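You operate a simulated robot arm through the tools that you are given. There is no shell and no other tool.

The job below is to be done with a simulated robot arm. You get a single attempt, and the scene is never put back.

JOB
Unseal the sample case and stand its two tubes on the yellow strip.
Fine: the SEALED label goes in the waste tray; shut the case; leave the teal tube. Set down upright: sample tube.
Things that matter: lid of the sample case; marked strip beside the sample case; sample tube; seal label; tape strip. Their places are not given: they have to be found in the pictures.

Only the result counts: the job must be done as asked and must still hold three seconds after the hand-in. Knocking over, shifting, dropping, spilling or breaking anything else fails it.

ROBOT AND FRAMES
A 7-joint arm with a two-finger parallel gripper, fixed in place. Base frame: the origin is on the floor under the middle of its stand, x ahead of it, y to its left, z up. Readings come in m, rad, newtons and seconds.
It reaches about 1.479 m from its shoulder. Its first joint turns from -2.897 to 2.897 rad. Payload 4.4 kg.
The tool frame sits at the grasp point between the pads (the TCP): z along the fingers, y along the line on which they close. The tips reach 0.023 m beyond it. The gripper opens to 0.094 m. The fingers are 0.038 m wide and 0.01 m thick; the gripper's body (0.054 by 0.096 m) begins 0.039 m behind the TCP.
Orientation is told as [roll, pitch, yaw] about the base's x, y, z axes, in that order, counted from this pose: with the fingers straight down and closing along the base's y, the tool's x points along the base's -x, its y along +y and its z along -z.

CONTROLS
- The arm moves only by the tool arm_command. Its argument "increments" is a list of rows, each an object of numbers (a shift or turn left out is 0, a gripper value left out holds the last): "x", "y", "z": the shift along the tool's x, y, z in m; "ax", "ay", "az": the turn, a rotation vector about the tool's x, y, z in rad; "fingers": the opening in per cent of the stroke, from 0 (shut) to 100 (fully open). In form: [{"x": .., "y": .., "z": .., "ax": .., "ay": .., "az": .., "fingers": ..}, ...]. A call has 1 to 20 rows; each row is the pose to reach, as a shift and turn from the pose commanded when the call began, along the tool's axes at that moment. Rows are played at 5 a second. More than 0.05 m and 0.15 rad between two rows, or a gripper value outside its range, and nothing of the call is played. A pose out of reach is approached as far as the arm can. The call stops where the force on the tool passes 40 N (or 10 N more than at its start, if that is more) or the arm is blocked; 0.2 s more then pass. Each finger travels about 0.072 m/s and halts on what it meets, pressing with about 32 N; the grip force reading is that of the motor and also rises with nothing between the fingers. The clock runs only during rows and for 0.2 s after the last one: add rows that repeat a pose to give the fingers time. It gives the time, the measured TCP pose, the force on the tool (base axes), the opening and the grip force at its end, in the units of the frame above (readings bear some noise), with the torque about the TCP (base axes, N m) and any sound that the robot's microphone picked up.
- Cameras (640 x 400 px; columns grow to the right, rows downward): "scene" is fixed at [0.0507, 0.65, 1.5703]; the picture's right is [-0.79, -0.62, 0.00], its down [-0.29, 0.37, -0.89] and it looks along [0.55, -0.70, -0.46] (base axes); focal length 316 px, centre (320, 200). "wrist" rides on the gripper at [0.086, 0.016, -0.075] in the tool frame; the picture's right is [-0.18, 0.98, 0.00], its down [-0.58, -0.11, -0.81] and it looks along [-0.79, -0.15, 0.59] (tool axes); focal length 243 px, centre (320, 200).
- capture(camera): a new picture of that camera. It takes no simulated time.
- measure_at(camera, pixels): for up to 12 pixels [column, row] of the newest picture of that camera ("zoom" is the newest enlarged one), the place [x, y, z] in the base frame of the surface seen there, good to about 0.002 m. It takes no simulated time.
- zoom(camera, box): a new picture of the part [left, top, right, bottom] of that camera's present view, enlarged. It takes no simulated time.
- sign_off(): hands the job in; it is judged then, once.

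Unless the task says otherwise, let go and move clear before handing in.

The tools are called after "Request:" by a JSON object that holds its "method" and its "body". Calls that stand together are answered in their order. arm_command: Moves the arm, as the interface text tells. Its arguments: {"type":"object","properties":{"increments":{"type":"array","items":{"type":"object","properties":{"x":{"type":"number"},"y":{"type":"number"},"z":{"type":"number"},"ax":{"type":"number"},"ay":{"type":"number"},"az":{"type":"number"},"fingers":{"type":"number"}}}}},"required":["increments"]} The other tools are called the same way: capture (camera) takes a picture; measure_at (camera, pixels) gives the place of the surface under pixels of a picture; zoom (camera, box) takes an enlarged picture of a part of a camera's view; sign_off () hands the job in.

At the start:

```text
time_s: 0.0
eef_pos: [0.8709, 0.1372, 1.245]
tool_rot: [0.0, 0.001, 0.0]
wrist_force: [0.4, -0.1, -0.6]
moment: [-0.01, -0.02, -0.02]
grip_width: 0.0938
grasp_force: 0.0
```

scene: 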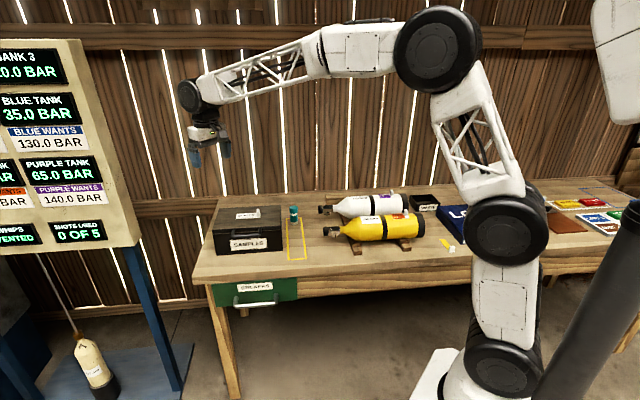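
wrist: 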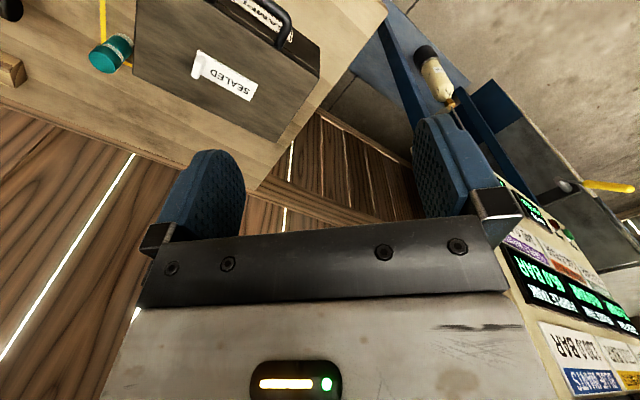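

The scene picture shows a dark sample case near pixel (250,230), with a SEALED label on the lid, a yellow-outlined strip near (296,240) and a teal tube at (293,212). I'll zoom in to see the details.

Request:
{"method": "zoom", "body": {"camera": "scene", "box": [190, 180, 350, 280]}}

Request:
{"method": "zoom", "body": {"camera": "wrist", "box": [60, 0, 380, 200]}}

Request:
{"method": "zoom", "body": {"camera": "scene", "box": [320, 170, 480, 270]}}

```text
4.00 times, centred on (270, 230) of scene
```

zoom: 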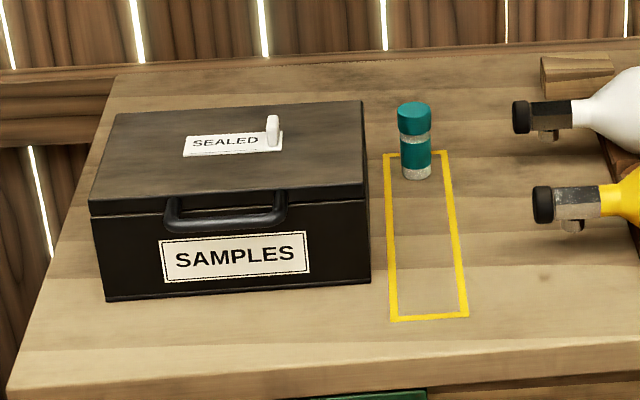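

```text
2.00 times, centred on (220, 100) of wrist
```

zoom: 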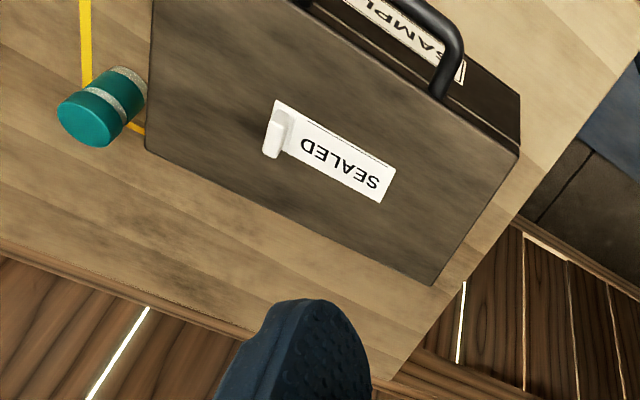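

```text
4.00 times, centred on (400, 220) of scene
```

zoom: 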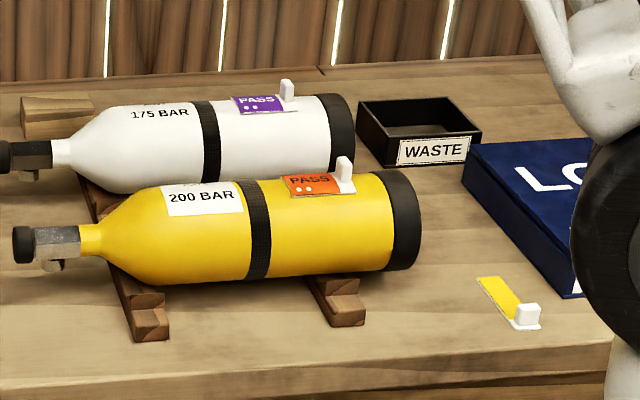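

The label has an upright white tab on its right end, and the waste tray is at about (415,203) in the scene. I'll measure the case corners, handle, label, strip, teal tube and tray.

Request:
{"method": "zoom", "body": {"camera": "scene", "box": [190, 180, 350, 280]}}

Request:
{"method": "measure_at", "body": {"camera": "zoom", "pixels": [[93, 200], [119, 116], [360, 103], [366, 183], [183, 155], [187, 138], [278, 150], [281, 133], [273, 118], [272, 145], [225, 218], [106, 298]]}}

Request:
{"method": "measure_at", "body": {"camera": "zoom", "pixels": [[370, 283], [386, 155], [394, 319], [466, 315], [448, 153], [415, 106], [416, 178], [168, 215], [283, 210], [175, 200], [281, 192], [425, 250]]}}

```text
4.00 times, centred on (270, 230) of scene
```

zoom: 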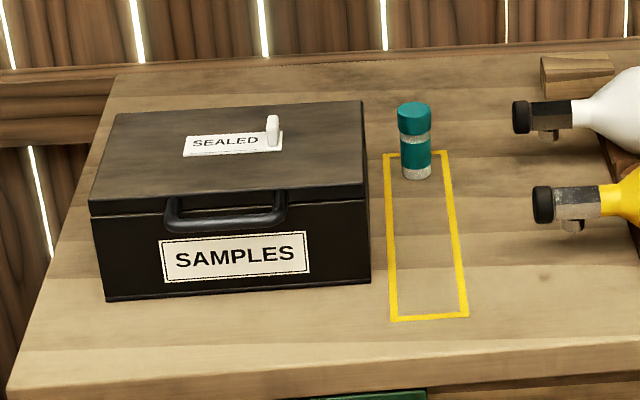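

```text
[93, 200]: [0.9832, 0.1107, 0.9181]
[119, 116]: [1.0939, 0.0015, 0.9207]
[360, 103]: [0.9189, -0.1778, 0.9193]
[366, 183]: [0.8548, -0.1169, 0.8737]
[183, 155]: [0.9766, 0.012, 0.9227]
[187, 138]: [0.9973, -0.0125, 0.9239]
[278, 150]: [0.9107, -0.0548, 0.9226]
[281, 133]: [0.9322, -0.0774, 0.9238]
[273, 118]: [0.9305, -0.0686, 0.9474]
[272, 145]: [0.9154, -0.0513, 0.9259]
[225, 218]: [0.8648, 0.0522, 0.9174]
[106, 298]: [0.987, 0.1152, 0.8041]
```

```text
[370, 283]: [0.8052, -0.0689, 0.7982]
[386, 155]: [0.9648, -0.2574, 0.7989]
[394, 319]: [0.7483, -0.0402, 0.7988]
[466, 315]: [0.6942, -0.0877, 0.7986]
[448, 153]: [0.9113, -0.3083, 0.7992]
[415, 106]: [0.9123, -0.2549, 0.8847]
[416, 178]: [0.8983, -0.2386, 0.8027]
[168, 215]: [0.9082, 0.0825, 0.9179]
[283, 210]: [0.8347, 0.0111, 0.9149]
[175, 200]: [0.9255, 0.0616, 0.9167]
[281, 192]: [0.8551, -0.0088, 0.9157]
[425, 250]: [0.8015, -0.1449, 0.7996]
```

The table is at z≈0.799 and the case is rotated about 45° with its top at z≈0.92. Next I'll measure the waste tray, the yellow tape piece and the tab on the label.

Request:
{"method": "zoom", "body": {"camera": "scene", "box": [400, 180, 480, 230]}}

Request:
{"method": "measure_at", "body": {"camera": "zoom", "pixels": [[80, 160], [100, 245], [300, 240], [310, 185], [200, 150], [150, 215], [200, 225], [85, 120], [230, 115], [180, 195], [340, 300], [60, 300]]}}

Request:
{"method": "zoom", "body": {"camera": "scene", "box": [230, 200, 270, 225]}}

Request:
{"method": "zoom", "body": {"camera": "scene", "box": [430, 235, 470, 260]}}

```text
8.00 times, centred on (440, 205) of scene
```

zoom: 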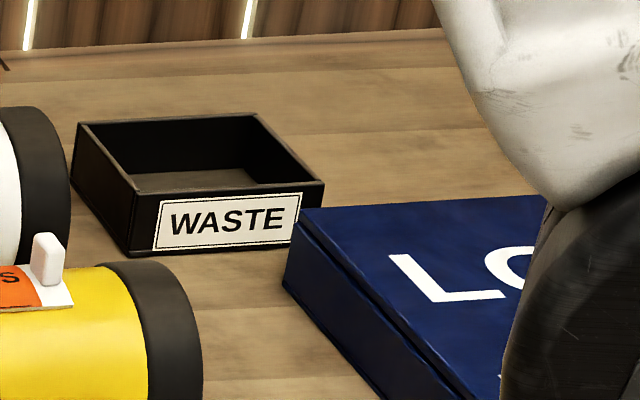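

```text
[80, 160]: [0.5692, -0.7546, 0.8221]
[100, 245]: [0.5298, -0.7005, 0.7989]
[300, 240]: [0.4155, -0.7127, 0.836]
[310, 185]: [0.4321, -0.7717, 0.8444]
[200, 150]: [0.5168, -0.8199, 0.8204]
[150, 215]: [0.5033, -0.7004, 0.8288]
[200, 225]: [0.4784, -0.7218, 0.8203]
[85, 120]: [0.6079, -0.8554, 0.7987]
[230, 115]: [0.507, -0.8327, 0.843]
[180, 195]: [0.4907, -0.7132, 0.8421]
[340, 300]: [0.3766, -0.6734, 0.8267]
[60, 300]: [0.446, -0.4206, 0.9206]
```

```text
16.00 times, centred on (250, 212) of scene
```

zoom: 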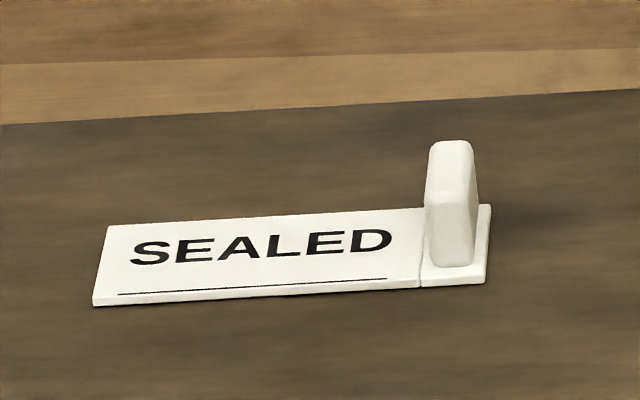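

```text
16.00 times, centred on (450, 248) of scene
```

zoom: 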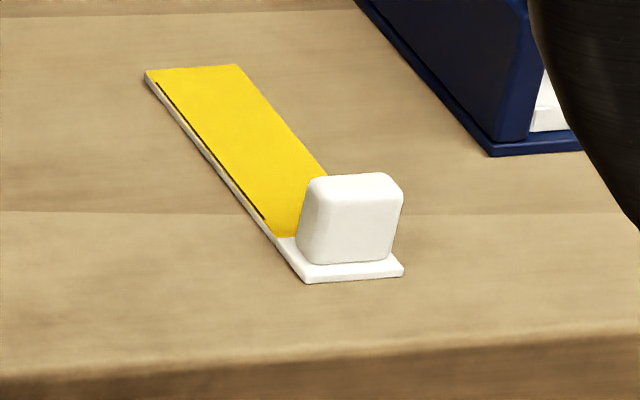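

The label lies along the case's long axis, with its tab thin in that direction. I'll measure the tab and the tray corners precisely.

Request:
{"method": "zoom", "body": {"camera": "scene", "box": [230, 200, 270, 225]}}

Request:
{"method": "measure_at", "body": {"camera": "zoom", "pixels": [[452, 146], [440, 160], [465, 160], [450, 200], [450, 262], [430, 262], [472, 262], [472, 190], [428, 285], [490, 280], [492, 207], [100, 300]]}}

Request:
{"method": "zoom", "body": {"camera": "scene", "box": [400, 180, 480, 230]}}

Request:
{"method": "measure_at", "body": {"camera": "zoom", "pixels": [[83, 126], [250, 116], [319, 185], [134, 193], [150, 190], [250, 180], [190, 182], [232, 170], [160, 178], [130, 160], [290, 215], [430, 215]]}}

```text
16.00 times, centred on (250, 212) of scene
```

zoom: 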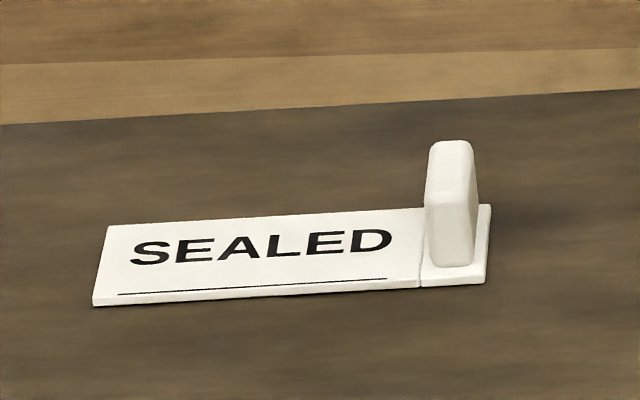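

```text
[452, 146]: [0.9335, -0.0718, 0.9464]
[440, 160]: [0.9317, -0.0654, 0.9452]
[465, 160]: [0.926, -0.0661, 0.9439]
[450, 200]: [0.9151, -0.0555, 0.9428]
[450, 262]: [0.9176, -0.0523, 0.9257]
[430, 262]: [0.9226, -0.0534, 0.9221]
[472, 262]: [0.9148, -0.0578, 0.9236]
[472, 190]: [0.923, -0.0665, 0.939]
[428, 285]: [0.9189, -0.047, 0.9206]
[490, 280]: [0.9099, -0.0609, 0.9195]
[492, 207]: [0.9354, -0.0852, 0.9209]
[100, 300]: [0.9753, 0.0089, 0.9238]
```

```text
8.00 times, centred on (440, 205) of scene
```

zoom: 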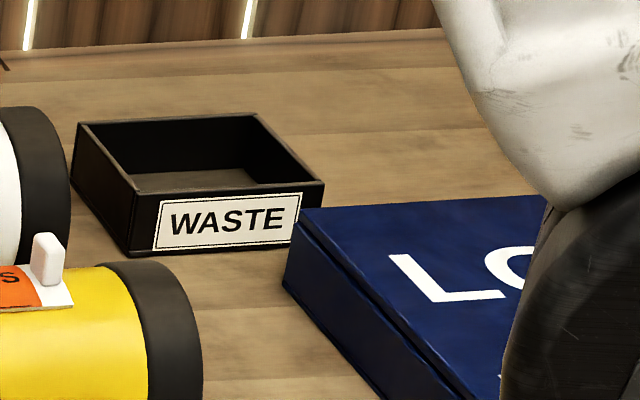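

```text
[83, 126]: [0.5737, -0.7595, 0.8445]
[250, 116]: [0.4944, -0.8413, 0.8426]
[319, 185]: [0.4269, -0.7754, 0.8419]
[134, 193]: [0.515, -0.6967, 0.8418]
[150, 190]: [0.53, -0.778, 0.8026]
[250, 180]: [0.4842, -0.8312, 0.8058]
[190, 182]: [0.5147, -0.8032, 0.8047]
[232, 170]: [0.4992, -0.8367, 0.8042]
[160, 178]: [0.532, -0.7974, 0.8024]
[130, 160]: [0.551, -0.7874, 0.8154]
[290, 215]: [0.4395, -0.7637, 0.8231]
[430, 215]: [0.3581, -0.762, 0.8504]
```

The tab is centred near (0.925,-0.064) with its top at z≈0.947, and the tray centre is near (0.502,-0.768). I'll move above the tab and yaw by −45° so the fingers close along the label's length.

Request:
{"method": "arm_command", "body": {"increments": [{"x": -0.007, "y": -0.025, "z": 0.024, "az": 0.098}, {"x": -0.014, "y": -0.05, "z": 0.048, "az": 0.196}, {"x": -0.02, "y": -0.075, "z": 0.072, "az": 0.294}, {"x": -0.027, "y": -0.1, "z": 0.096, "az": 0.392}, {"x": -0.034, "y": -0.125, "z": 0.12, "az": 0.49}, {"x": -0.04, "y": -0.15, "z": 0.145, "az": 0.588}, {"x": -0.047, "y": -0.175, "z": 0.17, "az": 0.686}, {"x": -0.054, "y": -0.201, "z": 0.195, "az": 0.785}, {"x": -0.054, "y": -0.201, "z": 0.195, "az": 0.785}]}}

Request:
{"method": "capture", "body": {"camera": "wrist"}}

Request:
{"method": "capture", "body": {"camera": "scene"}}

```text
time_s: 2.0
eef_pos: [0.9254, -0.0667, 1.0495]
tool_rot: [0.0, 0.0, -0.787]
wrist_force: [-0.4, 0.8, 0.0]
moment: [-0.03, 0.01, 0.0]
grip_width: 0.0941
grasp_force: 0.1
```

```text
taken
```

wrist: 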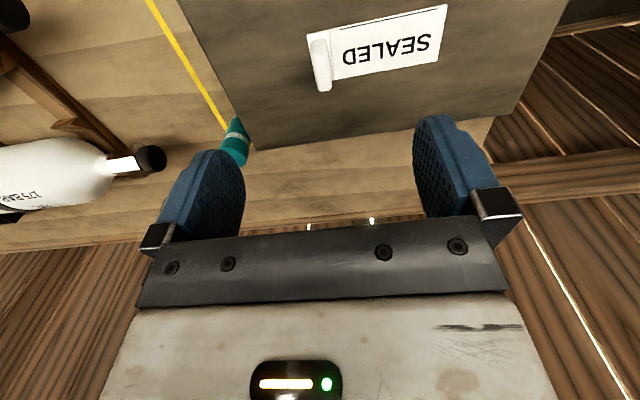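

```text
taken
```

scene: 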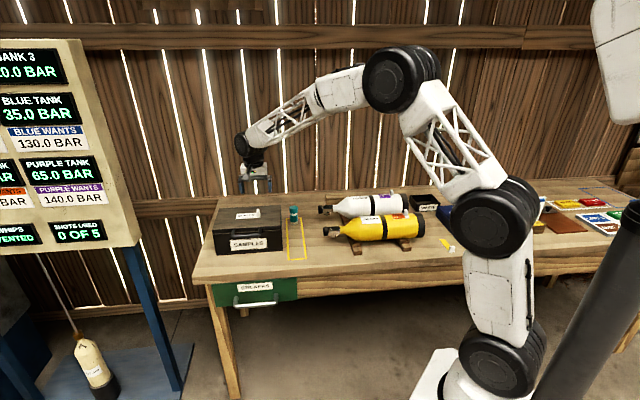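

The gripper is above the label, and the wrist view shows the tab at about (318,63). I'll zoom and measure it from this angle.

Request:
{"method": "zoom", "body": {"camera": "wrist", "box": [270, 0, 470, 125]}}

Request:
{"method": "measure_at", "body": {"camera": "zoom", "pixels": [[150, 280], [168, 275], [128, 128], [170, 110], [130, 115], [135, 180], [165, 200], [190, 100], [190, 250], [560, 20], [530, 200], [400, 150]]}}

```text
3.20 times, centred on (370, 62) of wrist
```

zoom: 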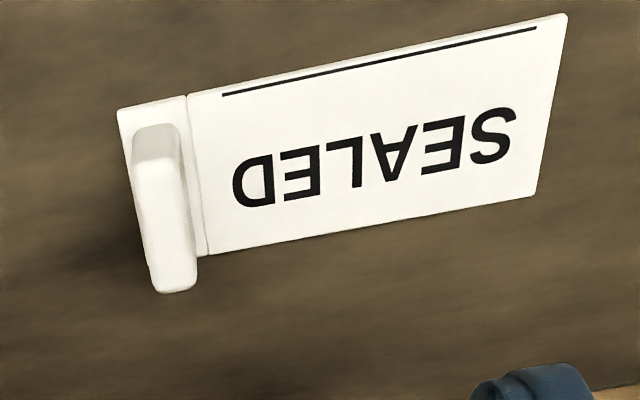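

```text
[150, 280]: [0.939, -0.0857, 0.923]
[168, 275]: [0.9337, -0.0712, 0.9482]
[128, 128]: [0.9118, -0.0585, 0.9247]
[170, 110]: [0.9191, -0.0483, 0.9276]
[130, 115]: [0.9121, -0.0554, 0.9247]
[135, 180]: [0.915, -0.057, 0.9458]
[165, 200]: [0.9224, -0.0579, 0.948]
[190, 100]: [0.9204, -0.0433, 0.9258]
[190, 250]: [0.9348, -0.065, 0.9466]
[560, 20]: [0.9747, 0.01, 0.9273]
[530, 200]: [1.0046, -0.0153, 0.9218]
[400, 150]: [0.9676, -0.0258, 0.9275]
```

The tab's centre is about (0.925,-0.063) with its top at z≈0.948 and the label surface at 0.926. I'll part-close the fingers and descend around the tab.

Request:
{"method": "arm_command", "body": {"increments": [{"x": 0.003, "y": 0.0023, "z": 0.025, "fingers": 45}, {"x": 0.003, "y": 0.0023, "z": 0.05, "fingers": 45}, {"x": 0.003, "y": 0.0023, "z": 0.07, "fingers": 45}, {"x": 0.003, "y": 0.0023, "z": 0.085, "fingers": 45}, {"x": 0.003, "y": 0.0023, "z": 0.096, "fingers": 45}, {"x": 0.003, "y": 0.0023, "z": 0.096, "fingers": 45}]}}

Request:
{"method": "zoom", "body": {"camera": "scene", "box": [200, 150, 320, 225]}}

Request:
{"method": "capture", "body": {"camera": "wrist"}}

```text
time_s: 3.4
eef_pos: [0.925, -0.0609, 0.9547]
tool_rot: [0.0, 0.0, -0.784]
wrist_force: [0.0, 0.3, 0.0]
moment: [-0.04, 0.01, -0.01]
grip_width: 0.042
grasp_force: 0.1
```

```text
5.33 times, centred on (260, 188) of scene
```

zoom: 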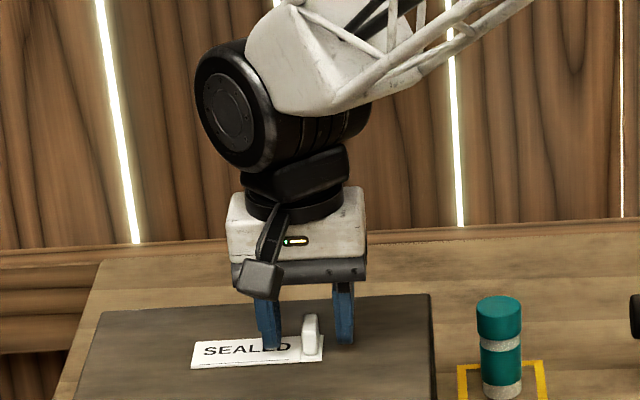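

```text
taken
```

wrist: 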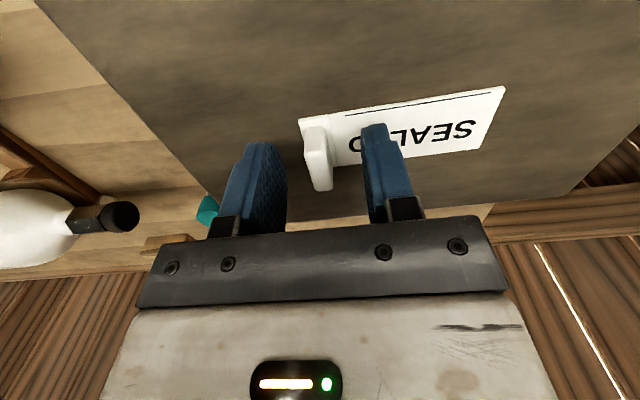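

The tab sits between the fingers (tab at (318,160) in the wrist view, tips at (265,145) and (380,130)). Closing on the tab.

Request:
{"method": "arm_command", "body": {"increments": [{"fingers": 0}, {"fingers": 0}, {"fingers": 0}, {"fingers": 0}, {"fingers": 0}]}}

Request:
{"method": "capture", "body": {"camera": "wrist"}}

```text
time_s: 4.6
eef_pos: [0.925, -0.0613, 0.9545]
tool_rot: [0.0, 0.0, -0.785]
wrist_force: [0.8, -0.5, 0.3]
moment: [-0.01, -0.04, 0.01]
grip_width: 0.0091
grasp_force: 31.9
```

```text
taken
```

wrist: 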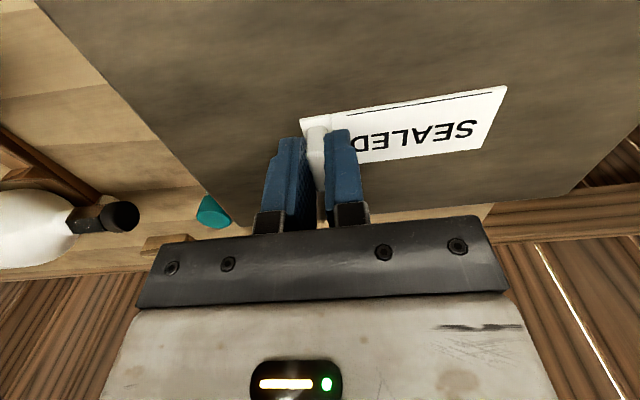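

The tab is held (width 9.1 mm, 32 N). I'll lift a little at a time and watch the force.

Request:
{"method": "arm_command", "body": {"increments": [{"z": -0.002}, {"z": -0.004}, {"z": -0.006}, {"z": -0.008}]}}

Request:
{"method": "capture", "body": {"camera": "wrist"}}

Request:
{"method": "zoom", "body": {"camera": "scene", "box": [200, 170, 320, 245]}}

```text
time_s: 5.6
eef_pos: [0.924, -0.0608, 0.9625]
tool_rot: [-0.002, 0.001, -0.786]
wrist_force: [0.6, -0.8, -0.5]
moment: [0.01, 0.0, -0.02]
grip_width: 0.0094
grasp_force: 31.9
```

```text
taken
```

wrist: 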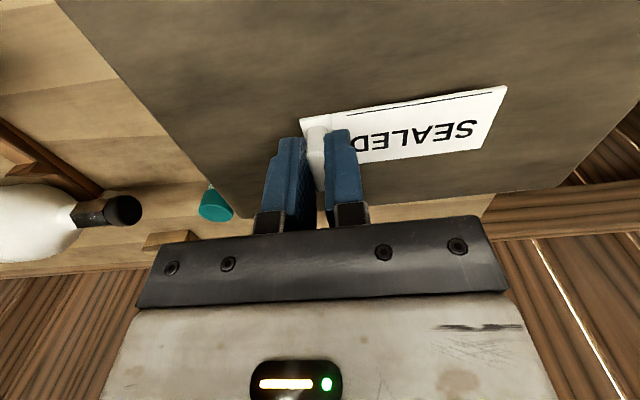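

```text
5.33 times, centred on (260, 208) of scene
```

zoom: 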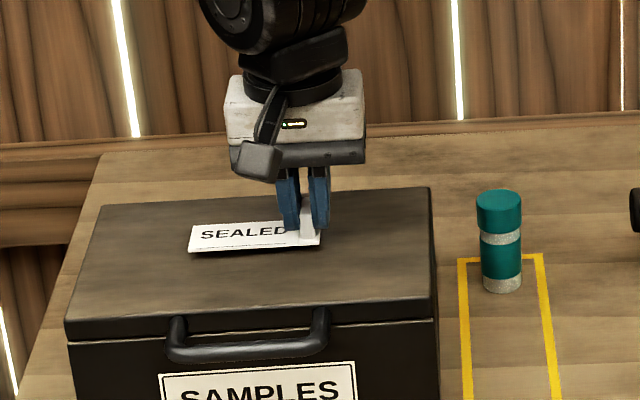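

The label came away cleanly with the tab (clear of the lid in the scene view) and almost no force. I'll lift it and carry it over towards the waste tray.

Request:
{"method": "arm_command", "body": {"increments": [{"z": -0.03}, {"z": -0.075}, {"z": -0.12}, {"x": -0.0116, "y": -0.0449, "z": -0.12}, {"x": -0.0233, "y": -0.0899, "z": -0.12}, {"x": -0.0349, "y": -0.1348, "z": -0.12}, {"x": -0.0466, "y": -0.1798, "z": -0.12}, {"x": -0.0582, "y": -0.2247, "z": -0.12}, {"x": -0.0699, "y": -0.2696, "z": -0.12}, {"x": -0.0815, "y": -0.3146, "z": -0.12}, {"x": -0.0932, "y": -0.3595, "z": -0.12}, {"x": -0.1048, "y": -0.4045, "z": -0.12}, {"x": -0.1165, "y": -0.4494, "z": -0.12}, {"x": -0.1281, "y": -0.4944, "z": -0.12}, {"x": -0.1398, "y": -0.5393, "z": -0.12}, {"x": -0.1514, "y": -0.5842, "z": -0.12}, {"x": -0.1631, "y": -0.6292, "z": -0.12}, {"x": -0.1747, "y": -0.6741, "z": -0.12}, {"x": -0.1864, "y": -0.7191, "z": -0.12}, {"x": -0.198, "y": -0.764, "z": -0.12}]}}

Request:
{"method": "capture", "body": {"camera": "wrist"}}

Request:
{"method": "capture", "body": {"camera": "scene"}}

```text
time_s: 9.8
eef_pos: [0.5237, -0.7411, 1.0835]
tool_rot: [0.0, 0.001, -0.785]
wrist_force: [-0.4, 0.2, 0.3]
moment: [0.01, -0.01, -0.03]
grip_width: 0.0089
grasp_force: 32.4
```

```text
taken
```

wrist: 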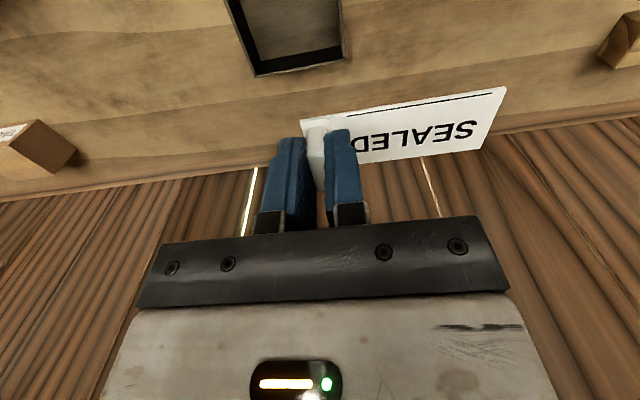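

```text
taken
```

scene: 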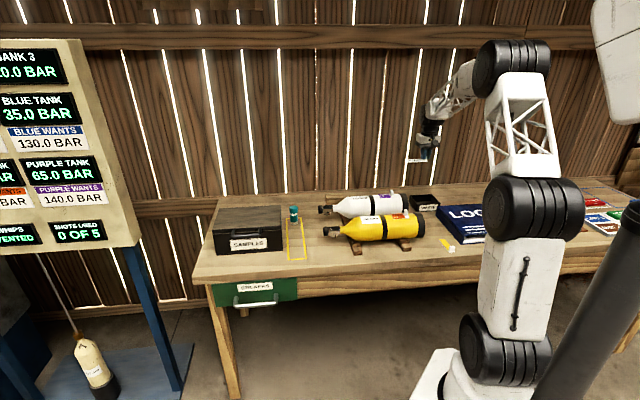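

The label is held level and the tray's rear wall shows in the wrist view around (255,75) to (345,60). I'll measure the tray's inner edges from here.

Request:
{"method": "zoom", "body": {"camera": "wrist", "box": [200, 0, 400, 125]}}

Request:
{"method": "measure_at", "body": {"camera": "zoom", "pixels": [[182, 241], [466, 192], [440, 20], [448, 100], [130, 100], [100, 50], [188, 212], [425, 20], [430, 150], [300, 100], [448, 150], [180, 200]]}}

Request:
{"method": "zoom", "body": {"camera": "scene", "box": [400, 130, 480, 230]}}

```text
3.20 times, centred on (300, 62) of wrist
```

zoom: 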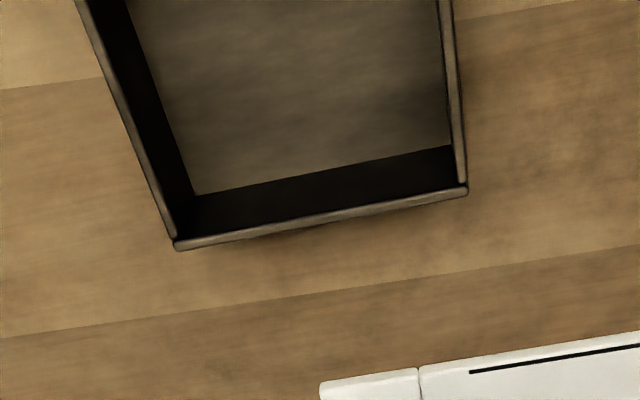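

```text
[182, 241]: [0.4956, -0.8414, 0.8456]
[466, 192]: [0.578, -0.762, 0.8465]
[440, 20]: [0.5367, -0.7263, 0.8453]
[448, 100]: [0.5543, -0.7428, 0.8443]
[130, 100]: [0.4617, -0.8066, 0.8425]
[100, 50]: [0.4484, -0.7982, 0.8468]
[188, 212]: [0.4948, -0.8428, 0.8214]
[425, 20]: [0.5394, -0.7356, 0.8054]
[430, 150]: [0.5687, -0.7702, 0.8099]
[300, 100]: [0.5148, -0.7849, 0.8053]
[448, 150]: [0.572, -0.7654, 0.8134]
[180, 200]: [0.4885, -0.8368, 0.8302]
```

```text
4.00 times, centred on (440, 180) of scene
```

zoom: 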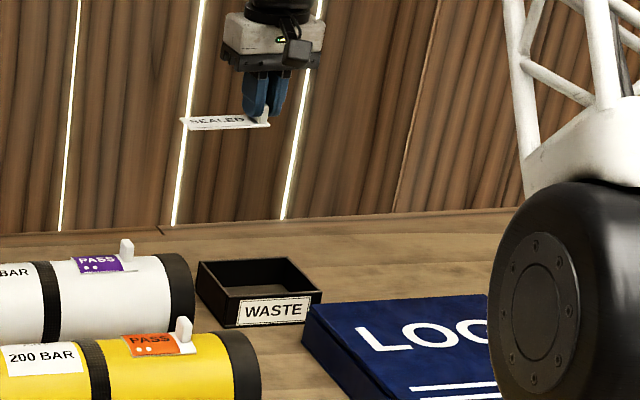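

In the tray frame the inner span along its length is about 0.105 m against a 0.096 m label, so it fits if it is well centred. I'll shift over the tray centre and come down to a viewing height above the rim.

Request:
{"method": "arm_command", "body": {"increments": [{"x": -0.001, "y": -0.018, "z": 0.03}, {"x": -0.002, "y": -0.036, "z": 0.06}, {"x": -0.003, "y": -0.054, "z": 0.09}, {"x": -0.0037, "y": -0.0723, "z": 0.12}, {"x": -0.0037, "y": -0.0723, "z": 0.15}, {"x": -0.0037, "y": -0.0723, "z": 0.15}]}}

Request:
{"method": "capture", "body": {"camera": "wrist"}}

Request:
{"method": "zoom", "body": {"camera": "scene", "box": [380, 160, 460, 210]}}

Request:
{"method": "zoom", "body": {"camera": "wrist", "box": [220, 0, 520, 187]}}

```text
time_s: 11.2
eef_pos: [0.4742, -0.796, 0.9331]
tool_rot: [0.0, 0.0, -0.784]
wrist_force: [0.7, -0.1, -0.3]
moment: [0.03, -0.01, -0.02]
grip_width: 0.009
grasp_force: 31.7
```

```text
taken
```

wrist: 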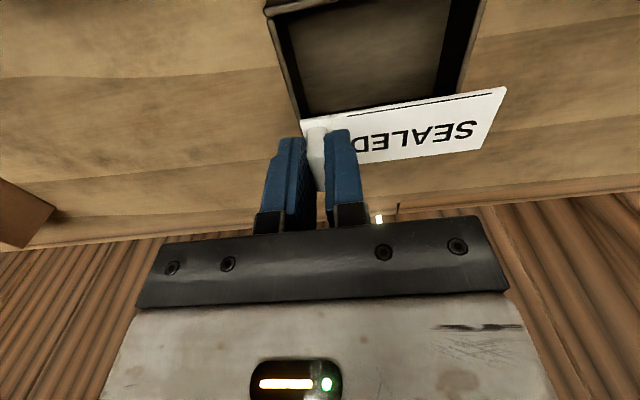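

```text
8.00 times, centred on (420, 185) of scene
```

zoom: 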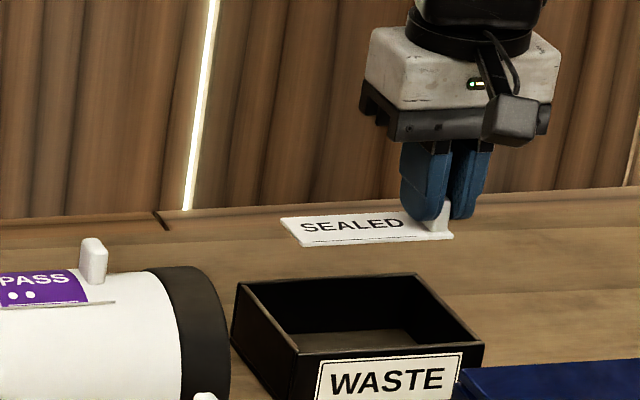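

```text
2.13 times, centred on (370, 94) of wrist
```

zoom: 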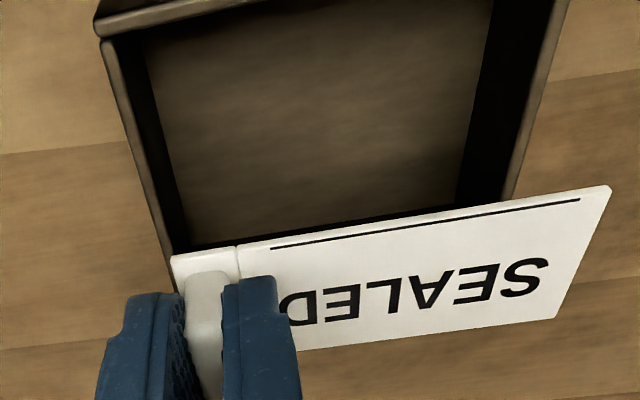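

Both the label and the tray rim are now in view, so I'll measure both to centre them.

Request:
{"method": "measure_at", "body": {"camera": "zoom", "pixels": [[175, 262], [240, 250], [607, 190], [557, 316], [115, 70], [135, 130], [541, 80], [525, 140], [104, 28], [98, 20], [300, 150], [270, 5]]}}

```text
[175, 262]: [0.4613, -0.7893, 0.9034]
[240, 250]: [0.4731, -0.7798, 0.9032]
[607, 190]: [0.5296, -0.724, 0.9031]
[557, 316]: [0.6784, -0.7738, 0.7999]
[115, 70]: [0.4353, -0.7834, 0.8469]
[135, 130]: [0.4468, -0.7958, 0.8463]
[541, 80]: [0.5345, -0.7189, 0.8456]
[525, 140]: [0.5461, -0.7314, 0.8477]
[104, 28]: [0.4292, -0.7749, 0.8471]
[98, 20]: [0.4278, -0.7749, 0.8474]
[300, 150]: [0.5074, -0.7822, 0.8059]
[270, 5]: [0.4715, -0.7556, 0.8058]
```

The tray's centre line is at u≈−0.1887 along its length and the label's centre is close to it. I'll cross-check the label's ends from the scene camera.

Request:
{"method": "zoom", "body": {"camera": "scene", "box": [400, 170, 450, 215]}}

Request:
{"method": "measure_at", "body": {"camera": "zoom", "pixels": [[190, 215], [420, 200], [155, 170], [90, 300], [345, 285], [160, 350], [60, 305], [150, 400], [430, 390], [395, 190], [270, 200], [250, 350]]}}

```text
8.89 times, centred on (425, 192) of scene
```

zoom: 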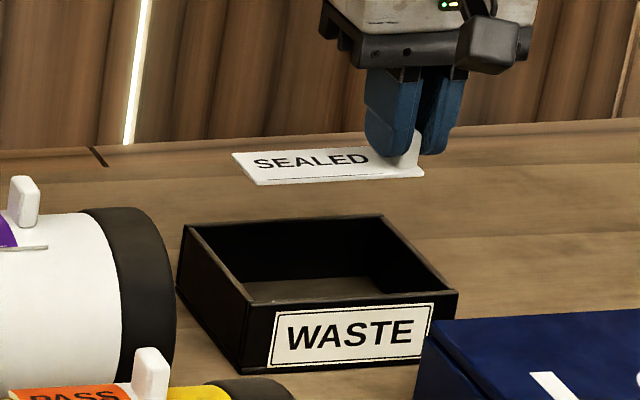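

```text
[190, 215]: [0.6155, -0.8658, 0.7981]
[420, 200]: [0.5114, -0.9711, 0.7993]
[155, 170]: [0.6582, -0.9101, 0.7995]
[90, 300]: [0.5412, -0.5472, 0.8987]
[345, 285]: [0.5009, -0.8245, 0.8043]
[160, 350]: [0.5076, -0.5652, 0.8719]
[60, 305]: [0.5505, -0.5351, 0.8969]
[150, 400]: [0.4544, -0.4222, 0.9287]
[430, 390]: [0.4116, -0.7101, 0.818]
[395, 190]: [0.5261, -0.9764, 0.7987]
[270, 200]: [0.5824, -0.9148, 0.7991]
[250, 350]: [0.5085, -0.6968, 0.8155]
```

Request:
{"method": "measure_at", "body": {"camera": "zoom", "pixels": [[257, 183], [236, 155], [421, 173], [186, 230], [380, 219], [452, 292], [246, 304], [340, 178], [250, 170], [415, 168]]}}

```text
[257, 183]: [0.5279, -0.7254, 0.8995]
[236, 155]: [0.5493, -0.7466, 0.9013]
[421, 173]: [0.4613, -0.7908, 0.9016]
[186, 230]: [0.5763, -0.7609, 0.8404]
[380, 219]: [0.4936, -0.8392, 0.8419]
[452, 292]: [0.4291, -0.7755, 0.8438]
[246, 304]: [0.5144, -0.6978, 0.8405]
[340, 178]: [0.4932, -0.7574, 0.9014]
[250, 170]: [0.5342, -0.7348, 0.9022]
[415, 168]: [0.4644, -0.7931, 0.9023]
```

The label's centre is within 2 mm of the tray's centre. I'll lower it until it sits just inside the rim with the fingertips just above the rim, then release gently.

Request:
{"method": "arm_command", "body": {"increments": [{"x": 0.002, "y": -0.002, "z": 0.02}, {"x": 0.002, "y": -0.002, "z": 0.04}, {"x": 0.002, "y": -0.002, "z": 0.055}, {"x": 0.002, "y": -0.002, "z": 0.061}, {"x": 0.002, "y": -0.002, "z": 0.061}]}}

Request:
{"method": "capture", "body": {"camera": "wrist"}}

Request:
{"method": "zoom", "body": {"camera": "scene", "box": [400, 170, 450, 215]}}

```text
time_s: 12.4
eef_pos: [0.4726, -0.7944, 0.8722]
tool_rot: [-0.001, 0.0, -0.786]
wrist_force: [0.0, -1.0, 0.2]
moment: [0.02, 0.0, 0.01]
grip_width: 0.0091
grasp_force: 32.4
```

```text
taken
```

wrist: 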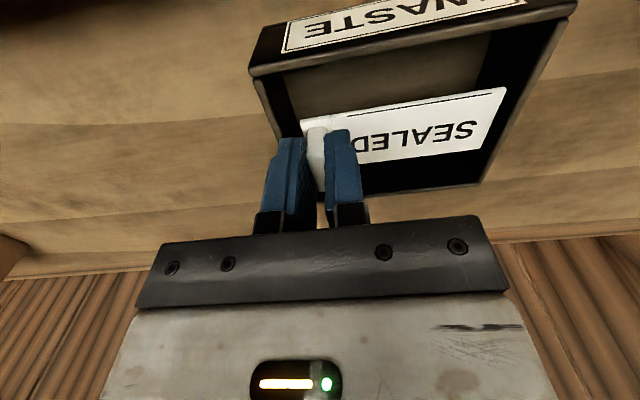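

```text
8.89 times, centred on (425, 192) of scene
```

zoom: 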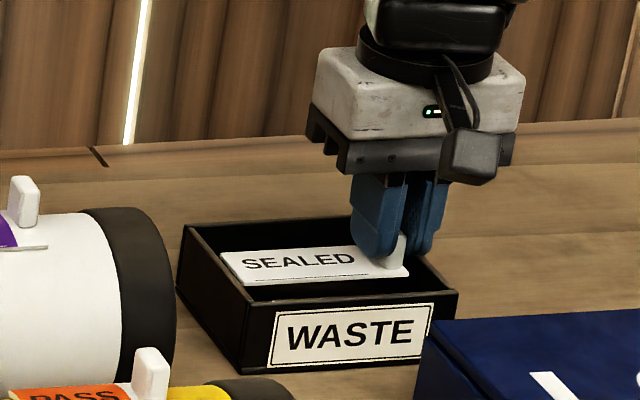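

The label is level and centred inside the rim, with the fingertips just above it. Releasing now.

Request:
{"method": "arm_command", "body": {"increments": [{"fingers": 16}, {"fingers": 25}, {"fingers": 25}, {"fingers": 25}]}}

Request:
{"method": "zoom", "body": {"camera": "scene", "box": [400, 170, 450, 215]}}

Request:
{"method": "capture", "body": {"camera": "wrist"}}

```text
time_s: 13.4
eef_pos: [0.472, -0.7954, 0.8707]
tool_rot: [0.0, 0.002, -0.784]
wrist_force: [0.5, -0.1, 0.6]
moment: [0.0, 0.02, 0.03]
grip_width: 0.0237
grasp_force: 0.1
```

```text
8.89 times, centred on (425, 192) of scene
```

zoom: 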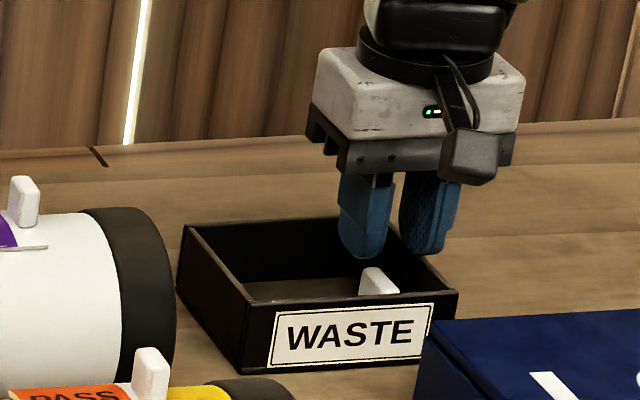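

```text
taken
```

wrist: 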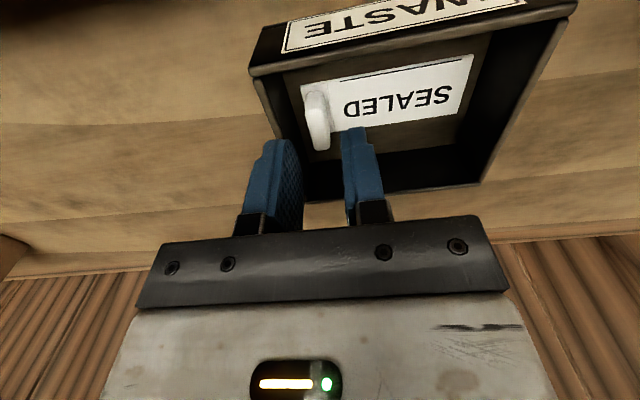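

The SEALED label now lies flat in the waste tray. I'll rise straight up clear of it, then travel back towards the case handle while turning the gripper so it closes front to back on the handle bar.

Request:
{"method": "arm_command", "body": {"increments": [{"z": -0.02, "fingers": 25}, {"z": -0.05, "fingers": 25}, {"z": -0.09, "fingers": 25}, {"z": -0.13, "fingers": 25}, {"z": -0.17, "fingers": 25}, {"z": -0.21, "fingers": 25}]}}

Request:
{"method": "arm_command", "body": {"increments": [{"x": 0.0157, "y": 0.0438, "az": -0.0785}, {"x": 0.0314, "y": 0.0877, "az": -0.157}, {"x": 0.0471, "y": 0.1315, "az": -0.2355}, {"x": 0.0628, "y": 0.1754, "az": -0.314}, {"x": 0.0785, "y": 0.2192, "az": -0.3925}, {"x": 0.0942, "y": 0.2631, "az": -0.471}, {"x": 0.1099, "y": 0.3069, "az": -0.5495}, {"x": 0.1256, "y": 0.3508, "az": -0.628}, {"x": 0.1413, "y": 0.3946, "az": -0.7065}, {"x": 0.157, "y": 0.4385, "az": -0.785}, {"x": 0.1727, "y": 0.4823, "az": -0.8635}, {"x": 0.1884, "y": 0.5262, "az": -0.942}, {"x": 0.2041, "y": 0.57, "az": -1.0205}, {"x": 0.2198, "y": 0.6139, "az": -1.099}, {"x": 0.2355, "y": 0.6577, "az": -1.1775}, {"x": 0.2512, "y": 0.7016, "az": -1.256}, {"x": 0.2669, "y": 0.7454, "az": -1.3345}, {"x": 0.2826, "y": 0.7893, "az": -1.413}, {"x": 0.2983, "y": 0.8331, "az": -1.4915}, {"x": 0.314, "y": 0.877, "az": -1.571}]}}

Request:
{"method": "capture", "body": {"camera": "scene"}}

Request:
{"method": "capture", "body": {"camera": "wrist"}}

```text
time_s: 14.8
eef_pos: [0.4707, -0.7916, 1.0828]
tool_rot: [-0.001, 0.004, -0.786]
wrist_force: [0.5, 0.3, -1.1]
moment: [0.02, 0.02, -0.02]
grip_width: 0.0237
grasp_force: 0.0
```

```text
time_s: 19.0
eef_pos: [0.8718, 0.0484, 1.0833]
tool_rot: [0.0, -0.001, 0.789]
wrist_force: [-0.4, 0.1, 0.0]
moment: [-0.02, 0.02, -0.01]
grip_width: 0.0237
grasp_force: 0.0
```

```text
taken
```

scene: 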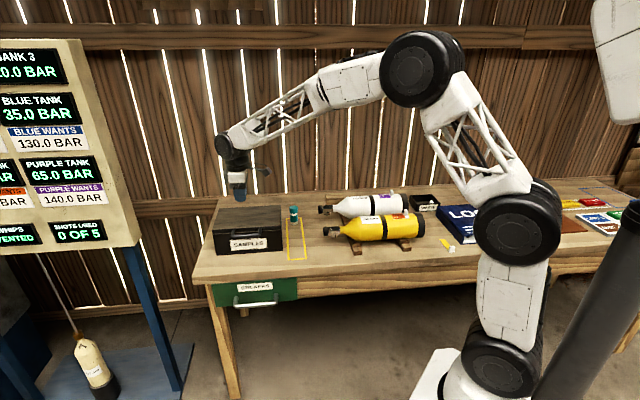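

```text
taken
```

wrist: 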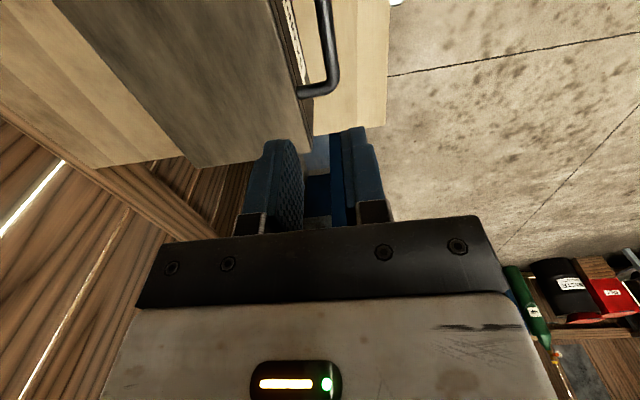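

The gripper is above the handle with its closing line front to back, and the handle bar shows at (325,50) in the wrist view. I'll measure the bar, the gap and the lid edge from both cameras.

Request:
{"method": "zoom", "body": {"camera": "wrist", "box": [250, 0, 400, 125]}}

Request:
{"method": "measure_at", "body": {"camera": "zoom", "pixels": [[318, 50], [330, 50], [345, 50], [360, 50], [330, 150], [345, 200], [365, 200], [290, 370], [220, 370], [205, 300], [240, 385], [190, 250]]}}

Request:
{"method": "zoom", "body": {"camera": "scene", "box": [205, 200, 285, 260]}}

Request:
{"method": "measure_at", "body": {"camera": "zoom", "pixels": [[85, 200], [250, 215], [290, 205], [320, 150], [125, 160], [220, 190], [220, 220], [60, 195], [70, 225], [200, 225], [180, 195], [400, 180]]}}

```text
3.20 times, centred on (325, 62) of wrist
```

zoom: 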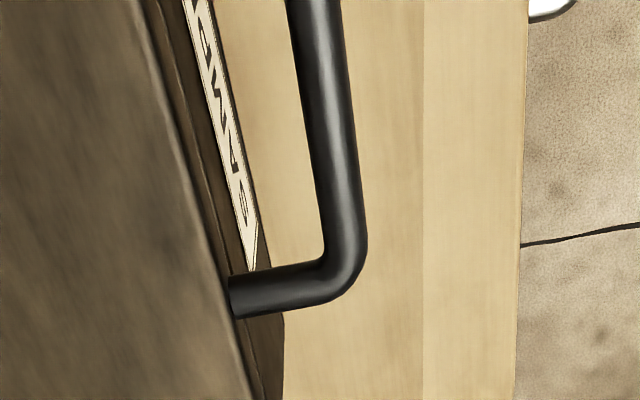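

```text
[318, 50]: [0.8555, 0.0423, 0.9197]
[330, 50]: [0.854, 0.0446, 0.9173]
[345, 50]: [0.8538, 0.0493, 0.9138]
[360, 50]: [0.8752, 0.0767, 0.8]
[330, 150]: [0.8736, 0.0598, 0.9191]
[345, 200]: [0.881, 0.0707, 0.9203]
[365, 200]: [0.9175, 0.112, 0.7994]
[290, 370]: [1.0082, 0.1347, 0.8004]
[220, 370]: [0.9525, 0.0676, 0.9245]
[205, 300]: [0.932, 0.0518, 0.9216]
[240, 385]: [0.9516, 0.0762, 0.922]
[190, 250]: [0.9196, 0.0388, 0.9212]
```

```text
6.67 times, centred on (245, 230) of scene
```

zoom: 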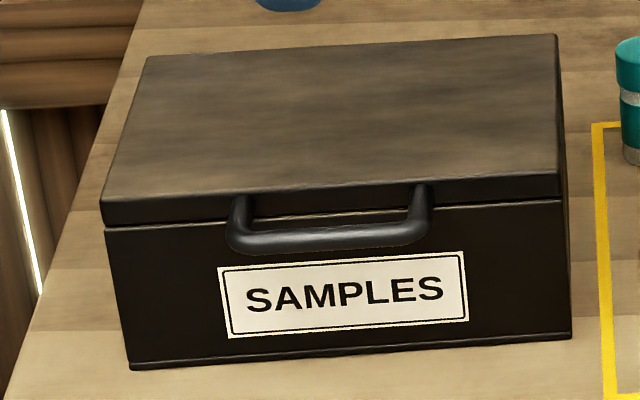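

```text
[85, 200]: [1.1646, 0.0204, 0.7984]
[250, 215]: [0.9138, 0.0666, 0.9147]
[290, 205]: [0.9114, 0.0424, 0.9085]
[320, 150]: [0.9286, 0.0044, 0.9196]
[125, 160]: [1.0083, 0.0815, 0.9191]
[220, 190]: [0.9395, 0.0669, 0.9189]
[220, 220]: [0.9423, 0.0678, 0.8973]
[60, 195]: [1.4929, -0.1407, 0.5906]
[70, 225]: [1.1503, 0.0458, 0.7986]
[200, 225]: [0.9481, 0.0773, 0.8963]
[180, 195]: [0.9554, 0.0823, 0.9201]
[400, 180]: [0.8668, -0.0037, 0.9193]
```

The handle bar is about 12.5 mm thick, centred near (0.866,0.052,0.9135), and there is a 34 mm gap to the lid's front face. I'll part-open the fingers to about 34 mm and descend partway to check the straddle.

Request:
{"method": "arm_command", "body": {"increments": [{"x": 0.0017, "y": 0.0072, "z": 0.03, "fingers": 36}, {"x": 0.0017, "y": 0.0072, "z": 0.06, "fingers": 36}, {"x": 0.0017, "y": 0.0072, "z": 0.09, "fingers": 36}, {"x": 0.0017, "y": 0.0072, "z": 0.115, "fingers": 36}, {"x": 0.0017, "y": 0.0072, "z": 0.125, "fingers": 36}, {"x": 0.0017, "y": 0.0072, "z": 0.125, "fingers": 36}]}}

Request:
{"method": "capture", "body": {"camera": "wrist"}}

Request:
{"method": "zoom", "body": {"camera": "scene", "box": [205, 180, 285, 240]}}

```text
time_s: 20.4
eef_pos: [0.8637, 0.0513, 0.9569]
tool_rot: [0.001, 0.001, 0.787]
wrist_force: [0.2, -0.1, 0.0]
moment: [0.02, 0.01, 0.0]
grip_width: 0.0338
grasp_force: 0.0
```

```text
taken
```

wrist: 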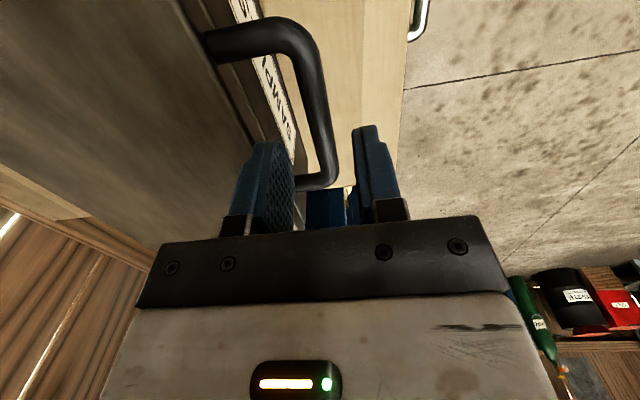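

```text
6.67 times, centred on (245, 210) of scene
```

zoom: 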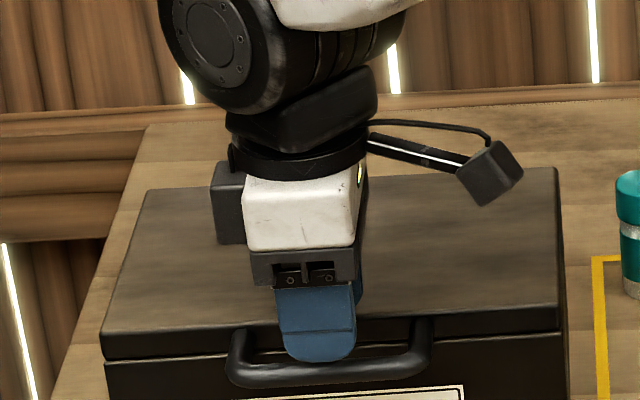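

The bar runs between the two fingers (bar at (325,130), inner finger at (275,165), outer at (370,150)). I'll descend the rest of the way and close.

Request:
{"method": "arm_command", "body": {"increments": [{"z": 0.015, "fingers": 36}, {"z": 0.03, "fingers": 36}, {"z": 0.041, "fingers": 36}, {"z": 0.041, "fingers": 36}, {"z": 0.041, "fingers": 0}, {"z": 0.041, "fingers": 0}, {"z": 0.041, "fingers": 0}, {"z": 0.041, "fingers": 0}]}}

Request:
{"method": "capture", "body": {"camera": "wrist"}}

Request:
{"method": "zoom", "body": {"camera": "scene", "box": [205, 180, 285, 240]}}

```text
time_s: 22.2
eef_pos: [0.866, 0.0524, 0.9166]
tool_rot: [0.001, -0.001, 0.785]
wrist_force: [-18.0, 13.5, 2.8]
moment: [-0.02, 0.17, -0.15]
grip_width: 0.0135
grasp_force: 45.4
```

```text
taken
```

wrist: 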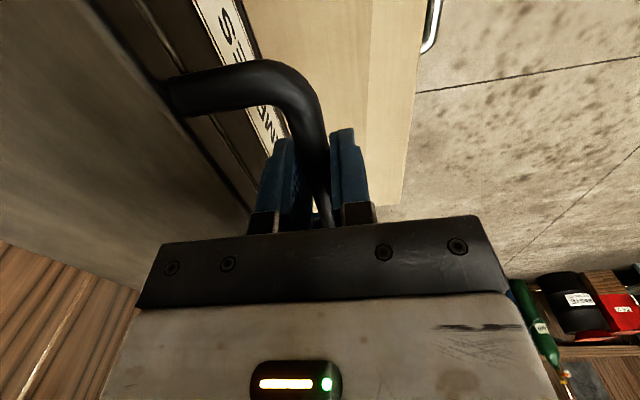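

```text
6.67 times, centred on (245, 210) of scene
```

zoom: 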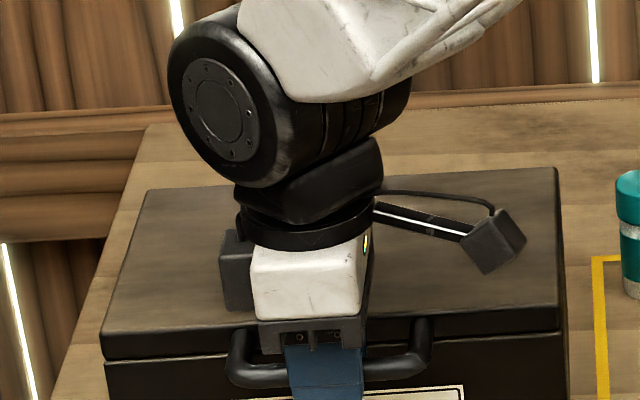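

The bar is gripped (13.5 mm), but there is about 22 N of side force toward the front, so the bar sits slightly forward of the TCP. I'll ease the tool a couple of millimetres forward to relieve it.

Request:
{"method": "arm_command", "body": {"increments": [{"y": 0.001}, {"y": 0.002}, {"y": 0.002}]}}

```text
time_s: 23.2
eef_pos: [0.8649, 0.0514, 0.9181]
tool_rot: [-0.002, -0.002, 0.786]
wrist_force: [10.0, -2.3, -1.7]
moment: [-0.38, 0.38, 0.1]
grip_width: 0.0136
grasp_force: 44.9
stopped in row 3: the force on the tool passed its limit at 41 N (the readings are from after the stop); the commanded pose is now the measured one
```

The grip is stiff and now carries only about 9 N sideways. I'll check that the case has not shifted by comparing it with the earlier view.

Request:
{"method": "zoom", "body": {"camera": "scene", "box": [205, 200, 285, 260]}}

Request:
{"method": "measure_at", "body": {"camera": "zoom", "pixels": [[110, 215], [130, 365], [566, 335], [556, 45], [150, 65], [125, 160], [600, 130]]}}

```text
6.67 times, centred on (245, 230) of scene
```

zoom: 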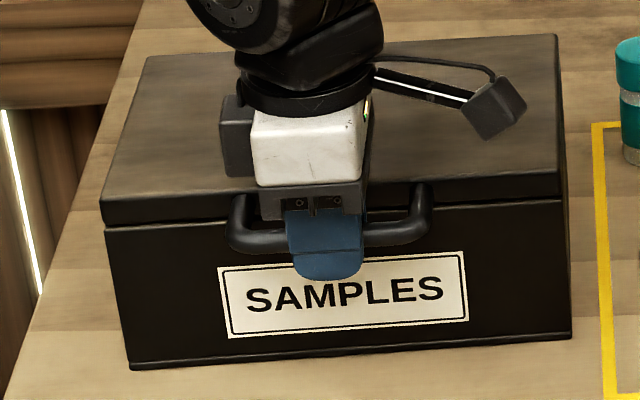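

```text
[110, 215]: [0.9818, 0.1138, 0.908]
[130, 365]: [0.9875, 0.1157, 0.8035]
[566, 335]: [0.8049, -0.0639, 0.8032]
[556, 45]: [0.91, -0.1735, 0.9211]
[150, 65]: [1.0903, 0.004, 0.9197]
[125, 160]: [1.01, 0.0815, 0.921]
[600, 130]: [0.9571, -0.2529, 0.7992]
```

The case's corners are at the same pixels as before, so it has not shifted. A rigid grip would fight the hinge arc, so I'll loosen to a loose cage around the bar and tilt the fingers 45° to point rear-down. The lower finger can then carry the bar through the arc.

Request:
{"method": "arm_command", "body": {"increments": [{"fingers": 30}, {"fingers": 30}, {"fingers": 30}]}}

Request:
{"method": "arm_command", "body": {"increments": [{"ax": 0.13, "fingers": 30}, {"ax": 0.26, "fingers": 30}, {"ax": 0.39, "fingers": 30}, {"ax": 0.39, "fingers": 30}]}}

Request:
{"method": "capture", "body": {"camera": "wrist"}}

Request:
{"method": "zoom", "body": {"camera": "scene", "box": [205, 180, 285, 240]}}

```text
time_s: 24.0
eef_pos: [0.8643, 0.0525, 0.919]
tool_rot: [-0.003, -0.002, 0.786]
wrist_force: [0.2, 0.2, 0.2]
moment: [0.0, 0.01, -0.02]
grip_width: 0.0281
grasp_force: 0.1
```

```text
time_s: 25.0
eef_pos: [0.8653, 0.0523, 0.9184]
tool_rot: [-0.394, -0.003, 0.784]
wrist_force: [0.5, -0.2, 1.1]
moment: [-0.03, 0.0, -0.03]
grip_width: 0.0281
grasp_force: 0.1
```

```text
taken
```

wrist: 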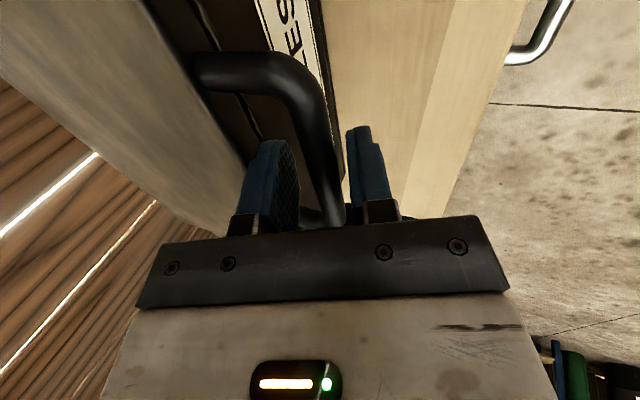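

```text
6.67 times, centred on (245, 210) of scene
```

zoom: 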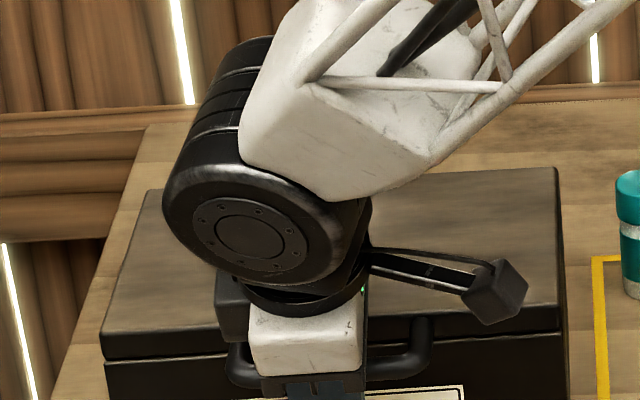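

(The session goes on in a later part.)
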